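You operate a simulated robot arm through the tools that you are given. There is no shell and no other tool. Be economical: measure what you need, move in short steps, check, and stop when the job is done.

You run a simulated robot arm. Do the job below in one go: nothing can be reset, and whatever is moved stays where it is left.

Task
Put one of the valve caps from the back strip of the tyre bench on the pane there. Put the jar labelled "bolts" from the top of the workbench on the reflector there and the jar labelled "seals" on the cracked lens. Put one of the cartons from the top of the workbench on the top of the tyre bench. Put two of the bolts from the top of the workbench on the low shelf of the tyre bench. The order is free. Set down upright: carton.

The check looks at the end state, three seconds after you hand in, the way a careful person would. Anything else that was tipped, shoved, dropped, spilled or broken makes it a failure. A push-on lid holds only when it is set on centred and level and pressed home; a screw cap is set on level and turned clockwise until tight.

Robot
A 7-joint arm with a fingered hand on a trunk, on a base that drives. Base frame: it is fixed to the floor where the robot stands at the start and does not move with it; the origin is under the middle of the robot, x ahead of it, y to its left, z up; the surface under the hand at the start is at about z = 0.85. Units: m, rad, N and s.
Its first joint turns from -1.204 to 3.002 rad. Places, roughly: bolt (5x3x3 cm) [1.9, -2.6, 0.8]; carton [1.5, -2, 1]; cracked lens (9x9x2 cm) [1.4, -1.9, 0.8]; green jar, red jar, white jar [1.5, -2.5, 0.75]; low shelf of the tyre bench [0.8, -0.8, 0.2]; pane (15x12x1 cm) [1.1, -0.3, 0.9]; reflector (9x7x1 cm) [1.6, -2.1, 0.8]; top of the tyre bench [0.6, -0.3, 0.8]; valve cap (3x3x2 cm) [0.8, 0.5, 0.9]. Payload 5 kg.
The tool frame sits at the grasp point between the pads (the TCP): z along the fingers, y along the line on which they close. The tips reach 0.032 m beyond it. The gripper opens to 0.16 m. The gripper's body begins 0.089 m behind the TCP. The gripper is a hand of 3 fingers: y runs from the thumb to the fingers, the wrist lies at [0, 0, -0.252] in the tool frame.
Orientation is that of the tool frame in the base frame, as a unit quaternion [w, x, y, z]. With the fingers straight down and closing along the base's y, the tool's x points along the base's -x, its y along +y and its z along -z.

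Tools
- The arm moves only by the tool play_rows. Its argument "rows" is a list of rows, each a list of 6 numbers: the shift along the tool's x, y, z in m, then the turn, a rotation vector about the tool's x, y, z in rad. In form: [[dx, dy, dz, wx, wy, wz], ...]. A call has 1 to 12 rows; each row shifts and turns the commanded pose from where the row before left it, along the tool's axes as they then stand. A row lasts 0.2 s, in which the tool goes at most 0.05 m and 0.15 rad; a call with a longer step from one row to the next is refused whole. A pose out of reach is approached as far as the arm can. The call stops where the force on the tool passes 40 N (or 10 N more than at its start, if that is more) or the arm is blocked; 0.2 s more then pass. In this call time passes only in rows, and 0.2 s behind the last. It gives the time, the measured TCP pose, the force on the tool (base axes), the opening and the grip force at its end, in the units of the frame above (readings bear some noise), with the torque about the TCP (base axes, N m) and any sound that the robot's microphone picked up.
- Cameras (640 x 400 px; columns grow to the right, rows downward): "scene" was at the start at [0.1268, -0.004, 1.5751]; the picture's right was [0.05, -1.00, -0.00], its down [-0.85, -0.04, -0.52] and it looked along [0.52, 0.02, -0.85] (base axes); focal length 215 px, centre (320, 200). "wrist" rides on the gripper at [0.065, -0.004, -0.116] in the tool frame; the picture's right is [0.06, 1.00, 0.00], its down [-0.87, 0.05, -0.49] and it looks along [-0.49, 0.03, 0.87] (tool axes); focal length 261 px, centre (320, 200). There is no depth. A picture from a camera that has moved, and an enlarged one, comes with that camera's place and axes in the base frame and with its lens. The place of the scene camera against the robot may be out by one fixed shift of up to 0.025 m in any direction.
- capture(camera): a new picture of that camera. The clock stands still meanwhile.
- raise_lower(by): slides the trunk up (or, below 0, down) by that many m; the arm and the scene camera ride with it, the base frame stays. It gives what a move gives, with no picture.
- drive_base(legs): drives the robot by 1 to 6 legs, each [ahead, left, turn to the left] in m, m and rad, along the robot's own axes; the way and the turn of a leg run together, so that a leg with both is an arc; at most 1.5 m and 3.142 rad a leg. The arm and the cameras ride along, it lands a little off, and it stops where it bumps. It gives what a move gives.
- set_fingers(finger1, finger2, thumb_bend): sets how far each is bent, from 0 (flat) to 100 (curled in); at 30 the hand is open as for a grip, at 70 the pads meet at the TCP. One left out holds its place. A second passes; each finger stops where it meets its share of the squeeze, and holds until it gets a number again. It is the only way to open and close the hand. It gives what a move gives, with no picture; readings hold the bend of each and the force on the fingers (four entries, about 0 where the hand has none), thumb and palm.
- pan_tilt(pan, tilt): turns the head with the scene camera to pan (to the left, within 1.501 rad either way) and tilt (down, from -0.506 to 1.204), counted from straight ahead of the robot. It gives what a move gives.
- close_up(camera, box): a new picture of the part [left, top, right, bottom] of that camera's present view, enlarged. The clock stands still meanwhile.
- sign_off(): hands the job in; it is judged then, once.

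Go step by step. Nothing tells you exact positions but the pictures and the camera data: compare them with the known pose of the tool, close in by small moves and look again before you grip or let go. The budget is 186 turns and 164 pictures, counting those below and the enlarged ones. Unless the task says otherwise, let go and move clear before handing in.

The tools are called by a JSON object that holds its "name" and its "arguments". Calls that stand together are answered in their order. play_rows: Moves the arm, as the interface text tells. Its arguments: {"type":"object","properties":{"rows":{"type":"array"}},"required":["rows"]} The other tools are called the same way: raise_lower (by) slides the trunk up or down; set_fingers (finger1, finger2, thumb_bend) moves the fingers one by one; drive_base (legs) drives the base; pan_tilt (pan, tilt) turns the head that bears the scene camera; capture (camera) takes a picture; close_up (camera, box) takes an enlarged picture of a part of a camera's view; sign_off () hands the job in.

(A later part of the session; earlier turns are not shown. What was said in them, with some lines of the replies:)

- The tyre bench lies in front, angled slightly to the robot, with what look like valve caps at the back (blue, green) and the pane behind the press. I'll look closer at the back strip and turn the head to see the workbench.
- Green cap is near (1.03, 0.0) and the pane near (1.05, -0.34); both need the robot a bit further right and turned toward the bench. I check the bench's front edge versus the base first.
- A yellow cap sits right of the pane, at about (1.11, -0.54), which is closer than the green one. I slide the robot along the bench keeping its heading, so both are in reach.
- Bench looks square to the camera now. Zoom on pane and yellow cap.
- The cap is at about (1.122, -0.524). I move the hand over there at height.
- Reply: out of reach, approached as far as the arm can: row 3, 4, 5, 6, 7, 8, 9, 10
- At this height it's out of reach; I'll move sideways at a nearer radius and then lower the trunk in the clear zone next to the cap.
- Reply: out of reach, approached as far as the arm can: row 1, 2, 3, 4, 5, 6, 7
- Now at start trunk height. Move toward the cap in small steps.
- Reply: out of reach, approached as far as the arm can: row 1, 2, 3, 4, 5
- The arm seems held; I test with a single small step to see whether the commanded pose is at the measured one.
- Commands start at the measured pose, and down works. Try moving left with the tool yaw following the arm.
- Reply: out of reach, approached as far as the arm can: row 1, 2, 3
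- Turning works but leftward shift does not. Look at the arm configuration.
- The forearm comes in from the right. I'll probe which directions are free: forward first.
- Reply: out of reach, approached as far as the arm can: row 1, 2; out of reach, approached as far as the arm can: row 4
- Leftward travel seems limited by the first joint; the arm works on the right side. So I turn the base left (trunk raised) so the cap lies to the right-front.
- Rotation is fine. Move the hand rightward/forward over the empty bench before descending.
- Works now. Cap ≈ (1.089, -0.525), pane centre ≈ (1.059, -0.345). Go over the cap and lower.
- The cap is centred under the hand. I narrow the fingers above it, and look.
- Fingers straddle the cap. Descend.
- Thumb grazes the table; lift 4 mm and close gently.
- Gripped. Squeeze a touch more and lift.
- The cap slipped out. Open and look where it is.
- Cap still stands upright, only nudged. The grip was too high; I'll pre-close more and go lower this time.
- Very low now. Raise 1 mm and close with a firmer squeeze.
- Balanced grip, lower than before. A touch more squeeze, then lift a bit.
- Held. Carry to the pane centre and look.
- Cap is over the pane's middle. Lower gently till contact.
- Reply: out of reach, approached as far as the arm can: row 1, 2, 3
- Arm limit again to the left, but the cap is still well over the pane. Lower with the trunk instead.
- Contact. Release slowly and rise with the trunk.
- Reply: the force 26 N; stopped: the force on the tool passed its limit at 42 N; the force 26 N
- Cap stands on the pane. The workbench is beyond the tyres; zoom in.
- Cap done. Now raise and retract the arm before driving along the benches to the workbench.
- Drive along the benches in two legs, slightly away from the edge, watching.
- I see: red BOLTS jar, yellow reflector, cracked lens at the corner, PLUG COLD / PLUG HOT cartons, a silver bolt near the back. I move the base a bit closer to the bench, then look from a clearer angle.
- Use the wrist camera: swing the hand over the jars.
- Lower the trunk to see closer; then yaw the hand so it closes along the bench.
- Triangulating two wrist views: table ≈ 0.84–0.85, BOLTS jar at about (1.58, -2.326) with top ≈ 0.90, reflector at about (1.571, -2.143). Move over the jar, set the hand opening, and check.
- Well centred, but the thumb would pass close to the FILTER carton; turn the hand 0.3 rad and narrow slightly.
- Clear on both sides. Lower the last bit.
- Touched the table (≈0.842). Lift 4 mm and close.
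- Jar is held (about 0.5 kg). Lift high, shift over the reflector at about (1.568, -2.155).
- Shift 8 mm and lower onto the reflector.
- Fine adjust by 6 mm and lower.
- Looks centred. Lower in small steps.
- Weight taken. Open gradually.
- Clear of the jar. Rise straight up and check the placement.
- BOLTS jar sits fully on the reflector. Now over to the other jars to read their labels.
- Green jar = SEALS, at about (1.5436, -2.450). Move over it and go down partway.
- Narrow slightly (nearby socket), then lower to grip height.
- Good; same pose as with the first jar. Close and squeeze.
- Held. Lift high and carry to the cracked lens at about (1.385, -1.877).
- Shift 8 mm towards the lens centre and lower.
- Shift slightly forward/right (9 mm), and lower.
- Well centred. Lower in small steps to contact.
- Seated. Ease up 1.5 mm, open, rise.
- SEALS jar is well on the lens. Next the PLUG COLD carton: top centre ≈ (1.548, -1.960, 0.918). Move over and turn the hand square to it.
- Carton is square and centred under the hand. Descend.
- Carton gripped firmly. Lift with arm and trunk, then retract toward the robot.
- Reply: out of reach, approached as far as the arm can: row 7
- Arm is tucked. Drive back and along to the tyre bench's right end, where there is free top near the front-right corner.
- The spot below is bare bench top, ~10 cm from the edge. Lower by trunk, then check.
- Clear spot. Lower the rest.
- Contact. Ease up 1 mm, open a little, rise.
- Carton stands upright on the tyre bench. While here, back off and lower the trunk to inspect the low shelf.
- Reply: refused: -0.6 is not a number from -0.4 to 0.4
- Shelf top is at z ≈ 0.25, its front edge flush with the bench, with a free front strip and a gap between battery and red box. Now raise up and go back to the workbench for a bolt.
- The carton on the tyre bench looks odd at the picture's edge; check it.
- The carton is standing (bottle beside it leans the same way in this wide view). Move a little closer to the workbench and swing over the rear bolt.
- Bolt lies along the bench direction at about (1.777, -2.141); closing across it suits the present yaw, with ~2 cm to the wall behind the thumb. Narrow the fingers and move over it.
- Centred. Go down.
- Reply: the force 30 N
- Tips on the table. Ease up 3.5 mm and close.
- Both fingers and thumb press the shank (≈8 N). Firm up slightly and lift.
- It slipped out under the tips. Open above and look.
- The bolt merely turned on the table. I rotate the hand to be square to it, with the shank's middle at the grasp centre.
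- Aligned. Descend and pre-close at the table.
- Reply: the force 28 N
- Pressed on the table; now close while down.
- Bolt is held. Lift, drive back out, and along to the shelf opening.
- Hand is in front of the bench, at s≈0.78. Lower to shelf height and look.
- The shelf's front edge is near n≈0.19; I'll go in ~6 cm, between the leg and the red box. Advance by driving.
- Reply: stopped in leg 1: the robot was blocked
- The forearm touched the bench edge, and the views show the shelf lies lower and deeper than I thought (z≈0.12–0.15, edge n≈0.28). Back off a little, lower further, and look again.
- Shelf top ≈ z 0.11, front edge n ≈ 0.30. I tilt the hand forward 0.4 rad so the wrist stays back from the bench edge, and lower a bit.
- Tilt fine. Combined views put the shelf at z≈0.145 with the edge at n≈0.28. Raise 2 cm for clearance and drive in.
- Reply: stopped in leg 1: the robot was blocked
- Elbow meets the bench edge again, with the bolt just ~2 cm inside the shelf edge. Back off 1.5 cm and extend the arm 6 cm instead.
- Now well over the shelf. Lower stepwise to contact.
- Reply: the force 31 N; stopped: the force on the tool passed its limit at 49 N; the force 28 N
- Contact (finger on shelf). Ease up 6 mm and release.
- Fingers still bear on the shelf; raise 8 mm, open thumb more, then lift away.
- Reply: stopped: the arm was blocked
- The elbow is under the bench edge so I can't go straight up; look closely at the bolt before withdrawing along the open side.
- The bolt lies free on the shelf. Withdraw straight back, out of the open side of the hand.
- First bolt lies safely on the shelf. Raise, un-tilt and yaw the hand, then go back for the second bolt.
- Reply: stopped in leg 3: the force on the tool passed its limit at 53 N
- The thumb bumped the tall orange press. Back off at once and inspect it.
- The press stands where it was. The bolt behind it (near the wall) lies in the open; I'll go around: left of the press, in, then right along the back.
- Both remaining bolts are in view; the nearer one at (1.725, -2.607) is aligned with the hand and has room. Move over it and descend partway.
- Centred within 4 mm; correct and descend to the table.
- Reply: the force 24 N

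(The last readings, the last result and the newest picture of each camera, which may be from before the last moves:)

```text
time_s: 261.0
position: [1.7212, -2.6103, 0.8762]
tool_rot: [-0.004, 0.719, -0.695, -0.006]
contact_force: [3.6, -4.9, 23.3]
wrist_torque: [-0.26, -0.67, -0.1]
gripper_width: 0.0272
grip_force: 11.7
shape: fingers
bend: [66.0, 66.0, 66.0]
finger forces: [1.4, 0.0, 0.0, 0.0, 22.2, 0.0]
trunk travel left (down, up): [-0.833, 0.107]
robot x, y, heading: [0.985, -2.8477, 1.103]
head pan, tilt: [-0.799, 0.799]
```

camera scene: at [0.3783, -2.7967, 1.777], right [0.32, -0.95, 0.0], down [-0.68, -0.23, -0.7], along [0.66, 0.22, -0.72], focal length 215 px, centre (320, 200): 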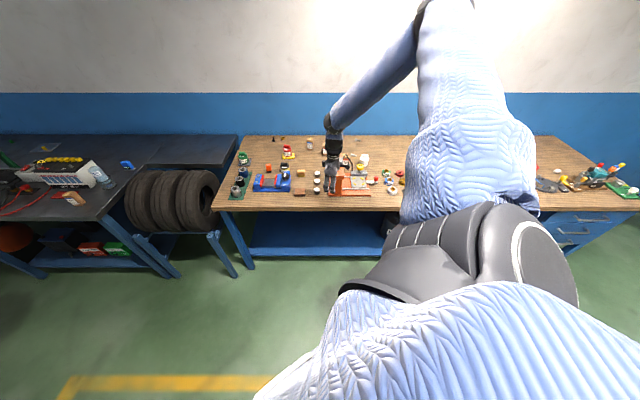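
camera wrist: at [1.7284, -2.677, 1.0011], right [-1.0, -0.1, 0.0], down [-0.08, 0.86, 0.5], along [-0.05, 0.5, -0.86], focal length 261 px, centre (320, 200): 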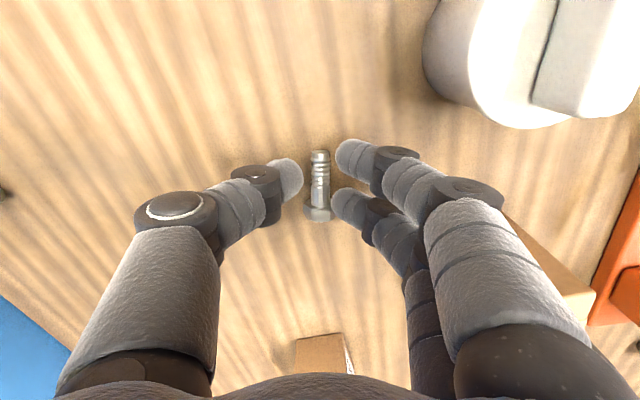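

Pressed as before. Close.

{"name": "set_fingers", "arguments": {"finger1": 72, "finger2": 72, "thumb_bend": 73}}

{"name": "raise_lower", "arguments": {"by": 0.01}}

{"name": "raise_lower", "arguments": {"by": 0.03}}

{"name": "capture", "arguments": {"camera": "wrist"}}

```text
time_s: 262.0
position: [1.7211, -2.6109, 0.8741]
tool_rot: [-0.003, 0.72, -0.694, -0.006]
contact_force: [-0.5, -2.0, 1.1]
wrist_torque: [0.0, 0.01, -0.02]
gripper_width: 0.0142
grip_force: 7.4
shape: fingers
bend: [71.0, 71.0, 70.0]
finger forces: [3.9, 4.7, 0.1, 0.0, 6.9, 0.1]
trunk travel left (down, up): [-0.833, 0.107]
robot x, y, heading: [0.986, -2.8529, 1.101]
head pan, tilt: [-0.799, 0.799]
```

```text
time_s: 262.6
position: [1.7218, -2.6099, 0.8836]
tool_rot: [-0.003, 0.719, -0.695, -0.007]
contact_force: [0.0, -0.5, -0.7]
wrist_torque: [-0.02, -0.03, 0.01]
gripper_width: 0.014
grip_force: 6.9
shape: fingers
bend: [71.0, 71.0, 70.0]
finger forces: [3.3, 4.0, 0.1, 0.0, 6.1, 0.0]
trunk travel left (down, up): [-0.843, 0.097]
robot x, y, heading: [0.9845, -2.8474, 1.104]
head pan, tilt: [-0.799, 0.799]
```

```text
time_s: 263.3
position: [1.7203, -2.6106, 0.9141]
tool_rot: [-0.003, 0.719, -0.695, -0.007]
contact_force: [0.0, -0.3, -1.1]
wrist_torque: [-0.05, 0.01, -0.03]
gripper_width: 0.0141
grip_force: 6.1
shape: fingers
bend: [71.0, 71.0, 70.0]
finger forces: [3.2, 4.1, 0.1, 0.1, 6.1, 0.1]
trunk travel left (down, up): [-0.873, 0.067]
robot x, y, heading: [0.9856, -2.8486, 1.108]
head pan, tilt: [-0.799, 0.799]
```

```text
22 pictures are left
camera wrist: at [1.7289, -2.677, 1.0281], right [-1.0, -0.1, 0.0], down [-0.08, 0.86, 0.5], along [-0.05, 0.5, -0.86], focal length 261 px, centre (320, 200)
```

wrist: 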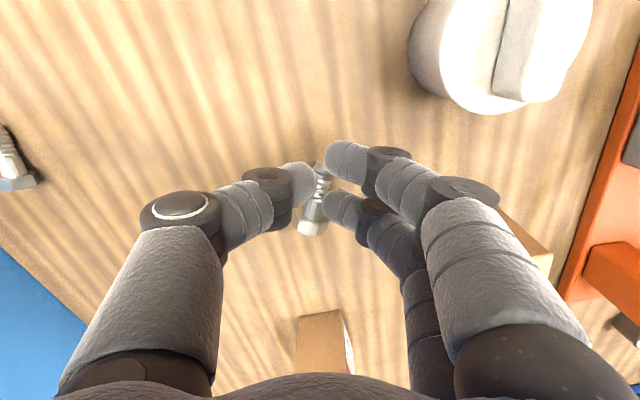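

Held. Lift, then leave the same way: left, back, and along to the shelf.

{"name": "raise_lower", "arguments": {"by": 0.065}}

{"name": "play_rows", "arguments": {"rows": [[0, 0, -0.03, 0, 0, 0], [0, 0, -0.03, 0, 0, 0], [0, 0, -0.025, 0, 0, 0]]}}

{"name": "drive_base", "arguments": {"legs": [[0.349, 0.358, 0], [-0.608, 0.594, 0]]}}

{"name": "drive_base", "arguments": {"legs": [[0.608, 0.623, 0], [0.608, 0.623, 0]]}}

```text
time_s: 264.4
position: [1.7221, -2.6105, 0.9797]
tool_rot: [-0.003, 0.719, -0.695, -0.007]
contact_force: [-0.2, -0.1, -1.3]
wrist_torque: [-0.02, 0.01, 0.01]
gripper_width: 0.0142
grip_force: 6.6
shape: fingers
bend: [71.0, 71.0, 70.0]
finger forces: [3.2, 4.1, 0.0, 0.1, 6.3, 0.0]
trunk travel left (down, up): [-0.938, 0.002]
robot x, y, heading: [0.9862, -2.8494, 1.106]
head pan, tilt: [-0.799, 0.799]
```

```text
time_s: 265.2
position: [1.72, -2.6093, 1.0658]
tool_rot: [-0.002, 0.719, -0.695, -0.006]
contact_force: [-0.5, 0.2, -1.1]
wrist_torque: [0.01, 0.0, 0.01]
gripper_width: 0.0138
grip_force: 6.1
shape: fingers
bend: [71.0, 71.0, 70.0]
finger forces: [3.3, 3.8, 0.0, 0.0, 6.1, 0.0]
trunk travel left (down, up): [-0.938, 0.002]
robot x, y, heading: [0.985, -2.849, 1.105]
head pan, tilt: [-0.799, 0.799]
```

```text
time_s: 272.2
position: [0.7707, -2.4195, 1.0644]
tool_rot: [-0.003, 0.719, -0.695, -0.007]
contact_force: [-0.8, 0.2, 0.0]
wrist_torque: [0.0, -0.01, 0.02]
gripper_width: 0.0139
grip_force: 6.7
shape: fingers
bend: [71.0, 71.0, 70.0]
finger forces: [3.1, 3.7, 0.0, 0.1, 5.9, 0.0]
trunk travel left (down, up): [-0.938, 0.002]
robot x, y, heading: [0.0374, -2.6636, 1.106]
head pan, tilt: [-0.799, 0.799]
```

```text
time_s: 281.1
position: [0.1857, -0.7381, 1.0642]
tool_rot: [-0.003, 0.719, -0.695, -0.007]
contact_force: [0.6, 0.1, 0.9]
wrist_torque: [-0.01, 0.02, -0.01]
gripper_width: 0.0142
grip_force: 6.0
shape: fingers
bend: [71.0, 71.0, 70.0]
finger forces: [3.1, 3.7, 0.1, 0.1, 5.9, 0.0]
trunk travel left (down, up): [-0.938, 0.002]
robot x, y, heading: [-0.5514, -0.9807, 1.105]
head pan, tilt: [-0.799, 0.799]
```

Near the shelf. Yaw the hand square, extend the arm, tilt forward, and lower.

{"name": "play_rows", "arguments": {"rows": [[0, 0, 0, 0, 0, -0.15], [0, 0, 0, 0, 0, -0.15], [0, -0.042, 0, 0, 0, 0], [0, -0.042, 0, 0, 0, 0], [0, -0.042, 0, 0, 0, 0], [0, -0.042, 0, 0, 0, 0], [0, 0, 0, 0.1, 0, 0], [0, 0, 0, 0.1, 0, 0], [0, 0, 0, 0.1, 0, 0], [0, 0, 0, 0.1, 0, 0]]}}

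{"name": "raise_lower", "arguments": {"by": -0.4}}

{"name": "raise_lower", "arguments": {"by": -0.4}}

{"name": "capture", "arguments": {"camera": "wrist"}}

```text
time_s: 283.3
position: [0.3431, -0.683, 1.0654]
tool_rot: [-0.166, 0.798, -0.569, 0.11]
contact_force: [0.3, -0.2, -0.4]
wrist_torque: [-0.04, 0.0, 0.03]
gripper_width: 0.0139
grip_force: 5.8
shape: fingers
bend: [71.0, 71.0, 70.0]
finger forces: [2.7, 3.5, 0.0, 0.1, 5.3, 0.0]
trunk travel left (down, up): [-0.938, 0.002]
robot x, y, heading: [-0.5507, -0.9778, 1.106]
head pan, tilt: [-0.799, 0.799]
```

```text
time_s: 287.2
position: [0.3437, -0.6831, 0.6644]
tool_rot: [-0.166, 0.798, -0.57, 0.11]
contact_force: [-0.2, -0.6, 0.1]
wrist_torque: [0.0, -0.01, -0.03]
gripper_width: 0.0141
grip_force: 6.7
shape: fingers
bend: [71.0, 71.0, 70.0]
finger forces: [2.7, 3.3, 0.0, 0.1, 5.5, 0.0]
trunk travel left (down, up): [-0.538, 0.402]
robot x, y, heading: [-0.5501, -0.9773, 1.107]
head pan, tilt: [-0.799, 0.799]
```

```text
time_s: 291.0
position: [0.3435, -0.683, 0.2639]
tool_rot: [-0.165, 0.798, -0.57, 0.109]
contact_force: [-0.2, -0.5, 0.0]
wrist_torque: [-0.02, -0.02, 0.01]
gripper_width: 0.014
grip_force: 5.2
shape: fingers
bend: [71.0, 71.0, 70.0]
finger forces: [2.6, 3.4, 0.1, 0.0, 5.5, 0.0]
trunk travel left (down, up): [-0.138, 0.802]
robot x, y, heading: [-0.5492, -0.9799, 1.111]
head pan, tilt: [-0.799, 0.799]
```

```text
21 pictures are left
camera wrist: at [0.3265, -0.7599, 0.3704], right [-0.85, -0.36, -0.39], down [-0.51, 0.74, 0.44], along [0.13, 0.58, -0.81], focal length 261 px, centre (320, 200)
```

wrist: 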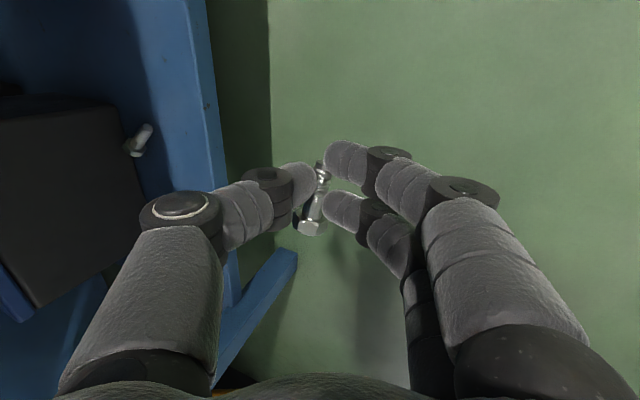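

First bolt visible at s≈0.72. I go in at s≈0.80, between it and the red box.

{"name": "drive_base", "arguments": {"legs": [[0.14, -0.2, 0]]}}

{"name": "capture", "arguments": {"camera": "wrist"}}

```text
time_s: 292.8
position: [0.5814, -0.6481, 0.2648]
tool_rot: [-0.166, 0.798, -0.569, 0.109]
contact_force: [0.8, 0.3, -0.4]
wrist_torque: [0.01, -0.02, -0.02]
gripper_width: 0.0141
grip_force: 6.0
shape: fingers
bend: [71.0, 71.0, 70.0]
finger forces: [2.7, 3.4, 0.0, 0.0, 5.5, 0.0]
trunk travel left (down, up): [-0.138, 0.802]
robot x, y, heading: [-0.3086, -0.9394, 1.098]
head pan, tilt: [-0.799, 0.799]
```

```text
20 pictures are left
camera wrist: at [0.5654, -0.7244, 0.3709], right [-0.85, -0.35, -0.39], down [-0.51, 0.74, 0.44], along [0.13, 0.58, -0.81], focal length 261 px, centre (320, 200)
```

wrist: 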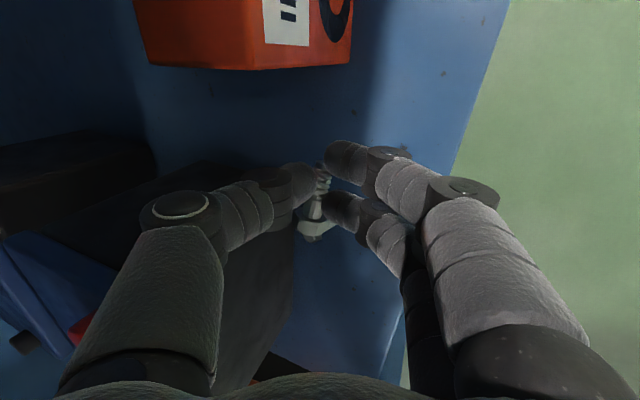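

Good position, clear of everything. Lower.

{"name": "raise_lower", "arguments": {"by": -0.05}}

{"name": "raise_lower", "arguments": {"by": -0.006}}

{"name": "raise_lower", "arguments": {"by": -0.005}}

```text
time_s: 293.7
position: [0.5826, -0.6471, 0.2143]
tool_rot: [-0.165, 0.797, -0.57, 0.11]
contact_force: [-0.5, -0.1, -0.8]
wrist_torque: [0.01, 0.01, -0.02]
gripper_width: 0.0137
grip_force: 5.8
shape: fingers
bend: [71.0, 71.0, 70.0]
finger forces: [2.7, 3.5, 0.0, 0.0, 5.4, 0.0]
trunk travel left (down, up): [-0.088, 0.852]
robot x, y, heading: [-0.3065, -0.9433, 1.108]
head pan, tilt: [-0.799, 0.799]
```

```text
time_s: 294.2
position: [0.5821, -0.6471, 0.2086]
tool_rot: [-0.166, 0.798, -0.569, 0.11]
contact_force: [-0.4, 0.6, -0.9]
wrist_torque: [-0.01, -0.01, 0.0]
gripper_width: 0.014
grip_force: 6.1
shape: fingers
bend: [71.0, 71.0, 70.0]
finger forces: [2.7, 3.4, 0.1, 0.0, 5.4, 0.1]
trunk travel left (down, up): [-0.082, 0.858]
robot x, y, heading: [-0.3103, -0.9445, 1.11]
head pan, tilt: [-0.799, 0.799]
```

```text
time_s: 294.8
position: [0.5826, -0.6474, 0.2037]
tool_rot: [-0.165, 0.798, -0.57, 0.11]
contact_force: [0.1, -0.5, -0.8]
wrist_torque: [-0.02, 0.02, 0.0]
gripper_width: 0.0138
grip_force: 5.6
shape: fingers
bend: [71.0, 71.0, 70.0]
finger forces: [2.7, 3.4, 0.1, 0.1, 5.4, 0.0]
trunk travel left (down, up): [-0.077, 0.863]
robot x, y, heading: [-0.306, -0.9409, 1.097]
head pan, tilt: [-0.799, 0.799]
```

{"name": "raise_lower", "arguments": {"by": -0.004}}

{"name": "raise_lower", "arguments": {"by": -0.004}}

```text
time_s: 295.3
position: [0.5816, -0.6489, 0.2002]
tool_rot: [-0.166, 0.797, -0.57, 0.11]
contact_force: [-0.3, -0.4, -1.1]
wrist_torque: [0.03, -0.01, 0.03]
gripper_width: 0.0139
grip_force: 6.4
shape: fingers
bend: [71.0, 71.0, 70.0]
finger forces: [2.7, 3.6, 0.0, 0.1, 5.7, 0.0]
trunk travel left (down, up): [-0.073, 0.867]
robot x, y, heading: [-0.3098, -0.941, 1.1]
head pan, tilt: [-0.799, 0.799]
```

```text
time_s: 295.9
position: [0.5825, -0.6468, 0.1955]
tool_rot: [-0.168, 0.797, -0.57, 0.109]
contact_force: [-2.0, -0.9, 14.8]
wrist_torque: [0.0, 0.0, 0.02]
gripper_width: 0.0135
grip_force: 13.2
shape: fingers
bend: [72.0, 72.0, 70.0]
finger forces: [5.8, 10.2, 0.0, 0.0, 11.7, 0.0]
trunk travel left (down, up): [-0.069, 0.871]
robot x, y, heading: [-0.3077, -0.94, 1.1]
head pan, tilt: [-0.799, 0.799]
```

Contact. Ease up 4 mm, open the thumb first, then slightly the fingers.

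{"name": "raise_lower", "arguments": {"by": 0.004}}

{"name": "set_fingers", "arguments": {"thumb_bend": 64}}

{"name": "raise_lower", "arguments": {"by": 0.006}}

{"name": "set_fingers", "arguments": {"finger1": 66, "finger2": 66, "thumb_bend": 58}}

{"name": "raise_lower", "arguments": {"by": 0.03}}

{"name": "capture", "arguments": {"camera": "wrist"}}

```text
time_s: 296.4
position: [0.5832, -0.6496, 0.1984]
tool_rot: [-0.165, 0.798, -0.569, 0.109]
contact_force: [0.2, 0.2, -0.9]
wrist_torque: [0.0, 0.01, 0.02]
gripper_width: 0.0132
grip_force: 6.5
shape: fingers
bend: [71.0, 71.0, 70.0]
finger forces: [2.9, 3.7, 0.1, 0.1, 5.9, 0.1]
trunk travel left (down, up): [-0.073, 0.867]
robot x, y, heading: [-0.3098, -0.9404, 1.106]
head pan, tilt: [-0.799, 0.799]
```

```text
time_s: 297.4
position: [0.5828, -0.6472, 0.1998]
tool_rot: [-0.165, 0.797, -0.57, 0.11]
contact_force: [-0.5, 0.0, -0.6]
wrist_torque: [0.03, -0.02, 0.01]
gripper_width: 0.0188
grip_force: 0.2
shape: fingers
bend: [72.0, 72.0, 64.0]
finger forces: [0.1, 0.2, 0.0, 0.0, 0.0, 0.0]
trunk travel left (down, up): [-0.073, 0.867]
robot x, y, heading: [-0.3084, -0.9448, 1.103]
head pan, tilt: [-0.799, 0.799]
```

```text
time_s: 297.9
position: [0.5818, -0.6483, 0.2059]
tool_rot: [-0.166, 0.798, -0.57, 0.109]
contact_force: [-0.7, 0.0, 0.2]
wrist_torque: [0.0, 0.04, 0.01]
gripper_width: 0.0187
grip_force: 0.1
shape: fingers
bend: [72.0, 72.0, 64.0]
finger forces: [0.0, 0.0, 0.1, 0.0, 0.1, 0.1]
trunk travel left (down, up): [-0.079, 0.861]
robot x, y, heading: [-0.3092, -0.9415, 1.103]
head pan, tilt: [-0.799, 0.799]
```

```text
time_s: 298.9
position: [0.5824, -0.6475, 0.2054]
tool_rot: [-0.166, 0.798, -0.57, 0.11]
contact_force: [0.5, 0.0, 0.0]
wrist_torque: [0.0, 0.01, 0.02]
gripper_width: 0.0415
grip_force: 0.0
shape: fingers
bend: [66.0, 66.0, 57.0]
finger forces: [0.0, 0.1, 0.0, 0.1, 0.0, 0.0]
trunk travel left (down, up): [-0.079, 0.861]
robot x, y, heading: [-0.307, -0.9424, 1.1]
head pan, tilt: [-0.799, 0.799]
```

```text
time_s: 299.7
position: [0.5823, -0.6477, 0.2363]
tool_rot: [-0.166, 0.798, -0.569, 0.109]
contact_force: [0.7, -0.5, 0.5]
wrist_torque: [-0.04, -0.02, 0.01]
gripper_width: 0.0415
grip_force: 0.0
shape: fingers
bend: [66.0, 66.0, 57.0]
finger forces: [0.0, 0.0, 0.0, 0.0, 0.1, 0.0]
trunk travel left (down, up): [-0.109, 0.831]
robot x, y, heading: [-0.3088, -0.9418, 1.099]
head pan, tilt: [-0.799, 0.799]
```

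```text
19 pictures are left
camera wrist: at [0.5656, -0.7244, 0.3411], right [-0.85, -0.35, -0.39], down [-0.51, 0.74, 0.44], along [0.13, 0.58, -0.81], focal length 261 px, centre (320, 200)
```

wrist: 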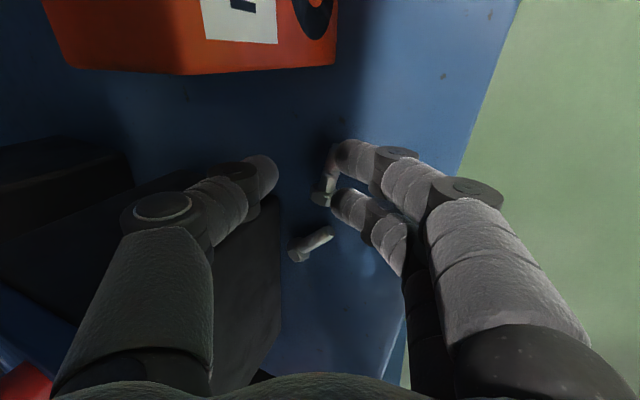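

Both bolts lie on the shelf. Rise a bit more before withdrawing.

{"name": "raise_lower", "arguments": {"by": 0.03}}

{"name": "capture", "arguments": {"camera": "wrist"}}

```text
time_s: 300.4
position: [0.5821, -0.6479, 0.2642]
tool_rot: [-0.166, 0.797, -0.57, 0.11]
contact_force: [-0.6, 0.1, -0.9]
wrist_torque: [0.06, 0.01, 0.01]
gripper_width: 0.042
grip_force: 0.2
shape: fingers
bend: [66.0, 66.0, 57.0]
finger forces: [0.1, 0.0, 0.0, 0.0, 0.0, 0.0]
trunk travel left (down, up): [-0.139, 0.801]
robot x, y, heading: [-0.3107, -0.9438, 1.102]
head pan, tilt: [-0.799, 0.799]
```

```text
18 pictures are left
camera wrist: at [0.5651, -0.7247, 0.371], right [-0.85, -0.35, -0.39], down [-0.51, 0.74, 0.44], along [0.13, 0.58, -0.81], focal length 261 px, centre (320, 200)
```

wrist: 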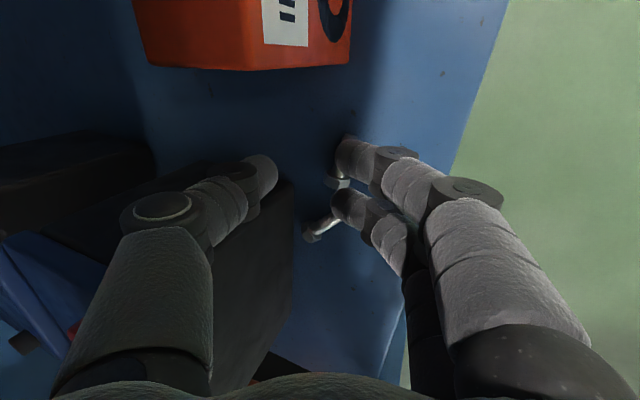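

{"name": "drive_base", "arguments": {"legs": [[-0.26, 0.255, 0]]}}

{"name": "pan_tilt", "arguments": {"pan": -0.4, "tilt": 0.7}}

{"name": "close_up", "arguments": {"camera": "scene", "box": [300, 120, 480, 230]}}

{"name": "capture", "arguments": {"camera": "wrist"}}

```text
time_s: 302.8
position: [0.2282, -0.759, 0.2643]
tool_rot: [-0.166, 0.799, -0.568, 0.109]
contact_force: [0.5, -0.3, -1.0]
wrist_torque: [0.01, -0.01, -0.02]
gripper_width: 0.0417
grip_force: 0.0
shape: fingers
bend: [66.0, 66.0, 57.0]
finger forces: [0.0, 0.1, 0.0, 0.1, 0.0, 0.0]
trunk travel left (down, up): [-0.139, 0.801]
robot x, y, heading: [-0.6626, -1.0546, 1.107]
head pan, tilt: [-0.799, 0.799]
```

```text
time_s: 303.7
position: [0.2293, -0.7601, 0.2653]
tool_rot: [-0.165, 0.799, -0.568, 0.109]
contact_force: [-0.5, 0.0, 0.2]
wrist_torque: [-0.02, -0.01, -0.02]
gripper_width: 0.0416
grip_force: 0.1
shape: fingers
bend: [66.0, 66.0, 57.0]
finger forces: [0.0, 0.0, 0.0, 0.0, 0.0, 0.1]
trunk travel left (down, up): [-0.139, 0.801]
robot x, y, heading: [-0.6652, -1.0594, 1.107]
head pan, tilt: [-0.4, 0.7]
```

```text
3.56 times, centred on (390, 175) of scene
camera zoom: at [-0.5665, -0.9644, 0.9887], right [0.65, -0.76, 0.0], down [-0.49, -0.42, -0.76], along [0.58, 0.5, -0.64], focal length 765 px, centre (71, 289)
```

zoom: 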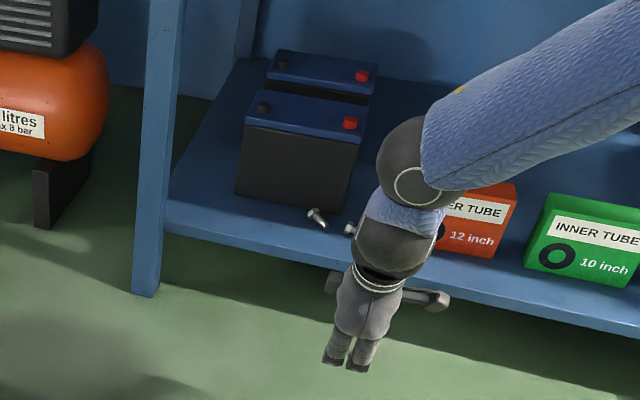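

```text
16 pictures are left
camera wrist: at [0.2127, -0.8361, 0.3715], right [-0.85, -0.36, -0.39], down [-0.51, 0.73, 0.44], along [0.13, 0.58, -0.81], focal length 261 px, centre (320, 200)
```

wrist: 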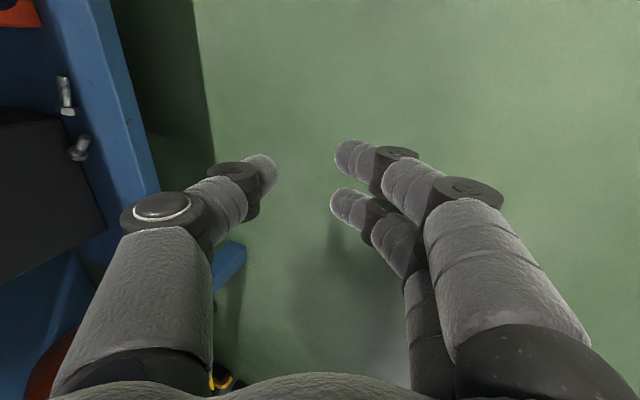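

Both bolts lie on the low shelf. Raise and take a final look at the other items.

{"name": "raise_lower", "arguments": {"by": 0.4}}

{"name": "raise_lower", "arguments": {"by": 0.38}}

{"name": "pan_tilt", "arguments": {"pan": -0.5, "tilt": 0.6}}

{"name": "close_up", "arguments": {"camera": "scene", "box": [200, 90, 520, 290]}}

{"name": "pan_tilt", "arguments": {"pan": -1.35, "tilt": 0.45}}

{"name": "capture", "arguments": {"camera": "scene"}}

```text
time_s: 307.5
position: [0.2286, -0.7602, 0.6649]
tool_rot: [-0.166, 0.799, -0.568, 0.109]
contact_force: [-0.8, 0.7, -0.1]
wrist_torque: [0.04, -0.02, 0.01]
gripper_width: 0.0417
grip_force: 0.0
shape: fingers
bend: [66.0, 66.0, 57.0]
finger forces: [0.0, 0.0, 0.0, 0.1, 0.0, 0.0]
trunk travel left (down, up): [-0.539, 0.401]
robot x, y, heading: [-0.6649, -1.0583, 1.104]
head pan, tilt: [-0.4, 0.7]
```

```text
time_s: 311.2
position: [0.2293, -0.7601, 1.0448]
tool_rot: [-0.166, 0.799, -0.568, 0.109]
contact_force: [0.3, 1.0, -0.4]
wrist_torque: [0.03, 0.0, -0.01]
gripper_width: 0.0417
grip_force: 0.1
shape: fingers
bend: [66.0, 66.0, 57.0]
finger forces: [0.0, 0.0, 0.1, 0.1, 0.0, 0.1]
trunk travel left (down, up): [-0.919, 0.021]
robot x, y, heading: [-0.6636, -1.0582, 1.11]
head pan, tilt: [-0.4, 0.7]
```

```text
time_s: 311.8
position: [0.2292, -0.7601, 1.0458]
tool_rot: [-0.166, 0.798, -0.569, 0.109]
contact_force: [-0.2, 0.6, 0.6]
wrist_torque: [0.0, 0.0, 0.02]
gripper_width: 0.0416
grip_force: 0.0
shape: fingers
bend: [66.0, 66.0, 57.0]
finger forces: [0.0, 0.0, 0.1, 0.0, 0.1, 0.1]
trunk travel left (down, up): [-0.919, 0.021]
robot x, y, heading: [-0.6642, -1.0587, 1.103]
head pan, tilt: [-0.499, 0.6]
```

```text
2.00 times, centred on (360, 190) of scene
camera zoom: at [-0.5582, -0.969, 1.7773], right [0.57, -0.82, 0.0], down [-0.46, -0.32, -0.82], along [0.68, 0.47, -0.57], focal length 430 px, centre (240, 220)
```

zoom: 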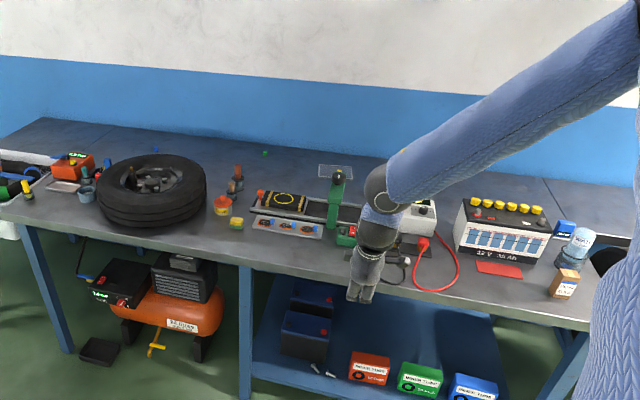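

```text
time_s: 313.0
position: [0.2298, -0.7593, 1.045]
tool_rot: [-0.166, 0.798, -0.568, 0.11]
contact_force: [0.4, -0.1, 0.3]
wrist_torque: [-0.01, -0.03, 0.01]
gripper_width: 0.0417
grip_force: 0.1
shape: fingers
bend: [66.0, 66.0, 57.0]
finger forces: [0.1, 0.0, 0.0, 0.0, 0.1, 0.0]
trunk travel left (down, up): [-0.919, 0.021]
robot x, y, heading: [-0.6618, -1.059, 1.103]
head pan, tilt: [-1.349, 0.45]
```

```text
14 pictures are left
camera scene: at [-0.5415, -1.0415, 1.7909], right [-0.24, -0.97, 0.0], down [-0.42, 0.1, -0.9], along [0.87, -0.22, -0.44], focal length 215 px, centre (320, 200)
```

scene: 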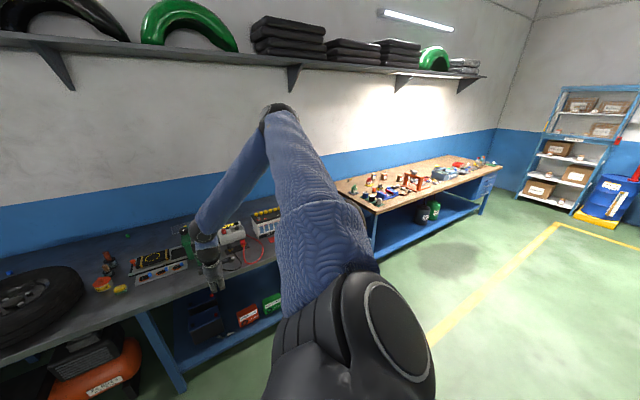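

{"name": "close_up", "arguments": {"camera": "scene", "box": [330, 150, 470, 220]}}

```text
4.57 times, centred on (400, 185) of scene
camera zoom: at [-0.5415, -1.0415, 1.7909], right [-0.24, -0.97, 0.0], down [-0.42, 0.1, -0.9], along [0.87, -0.22, -0.44], focal length 984 px, centre (-46, 269)
```

zoom: 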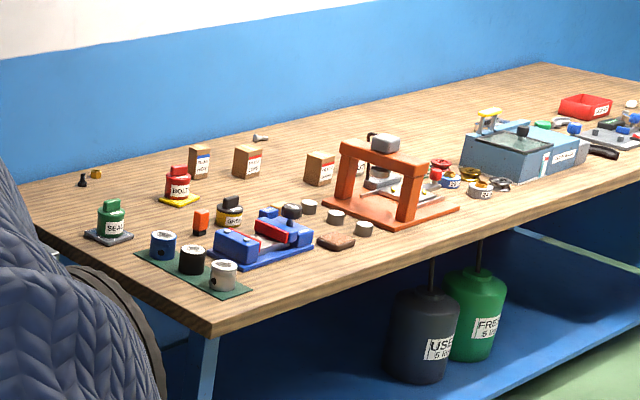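

Everything is in place: the jars are on the reflector and the lens, the press is standing, the carton is upright, the cap is on the pane and both bolts are on the shelf. The hand is clear of everything, so I'm handing in.

{"name": "sign_off", "arguments": {}}

```text
The job is handed in.
```

The job is handed in, and as far as the last pictures show, everything asked for is in place:
- **Cap:** a yellow valve cap stands on the pane.
- **Jars:** "bolts" is on the reflector and "seals" is on the cracked lens.
- **Carton:** the PLUG COLD carton stands upright on the tyre bench.
- **Bolts:** two bolts lie on the low shelf.

On the way the hand bumped the orange press on the workbench once (53 N). It was still standing afterwards, and its base corner measured about where it had been.
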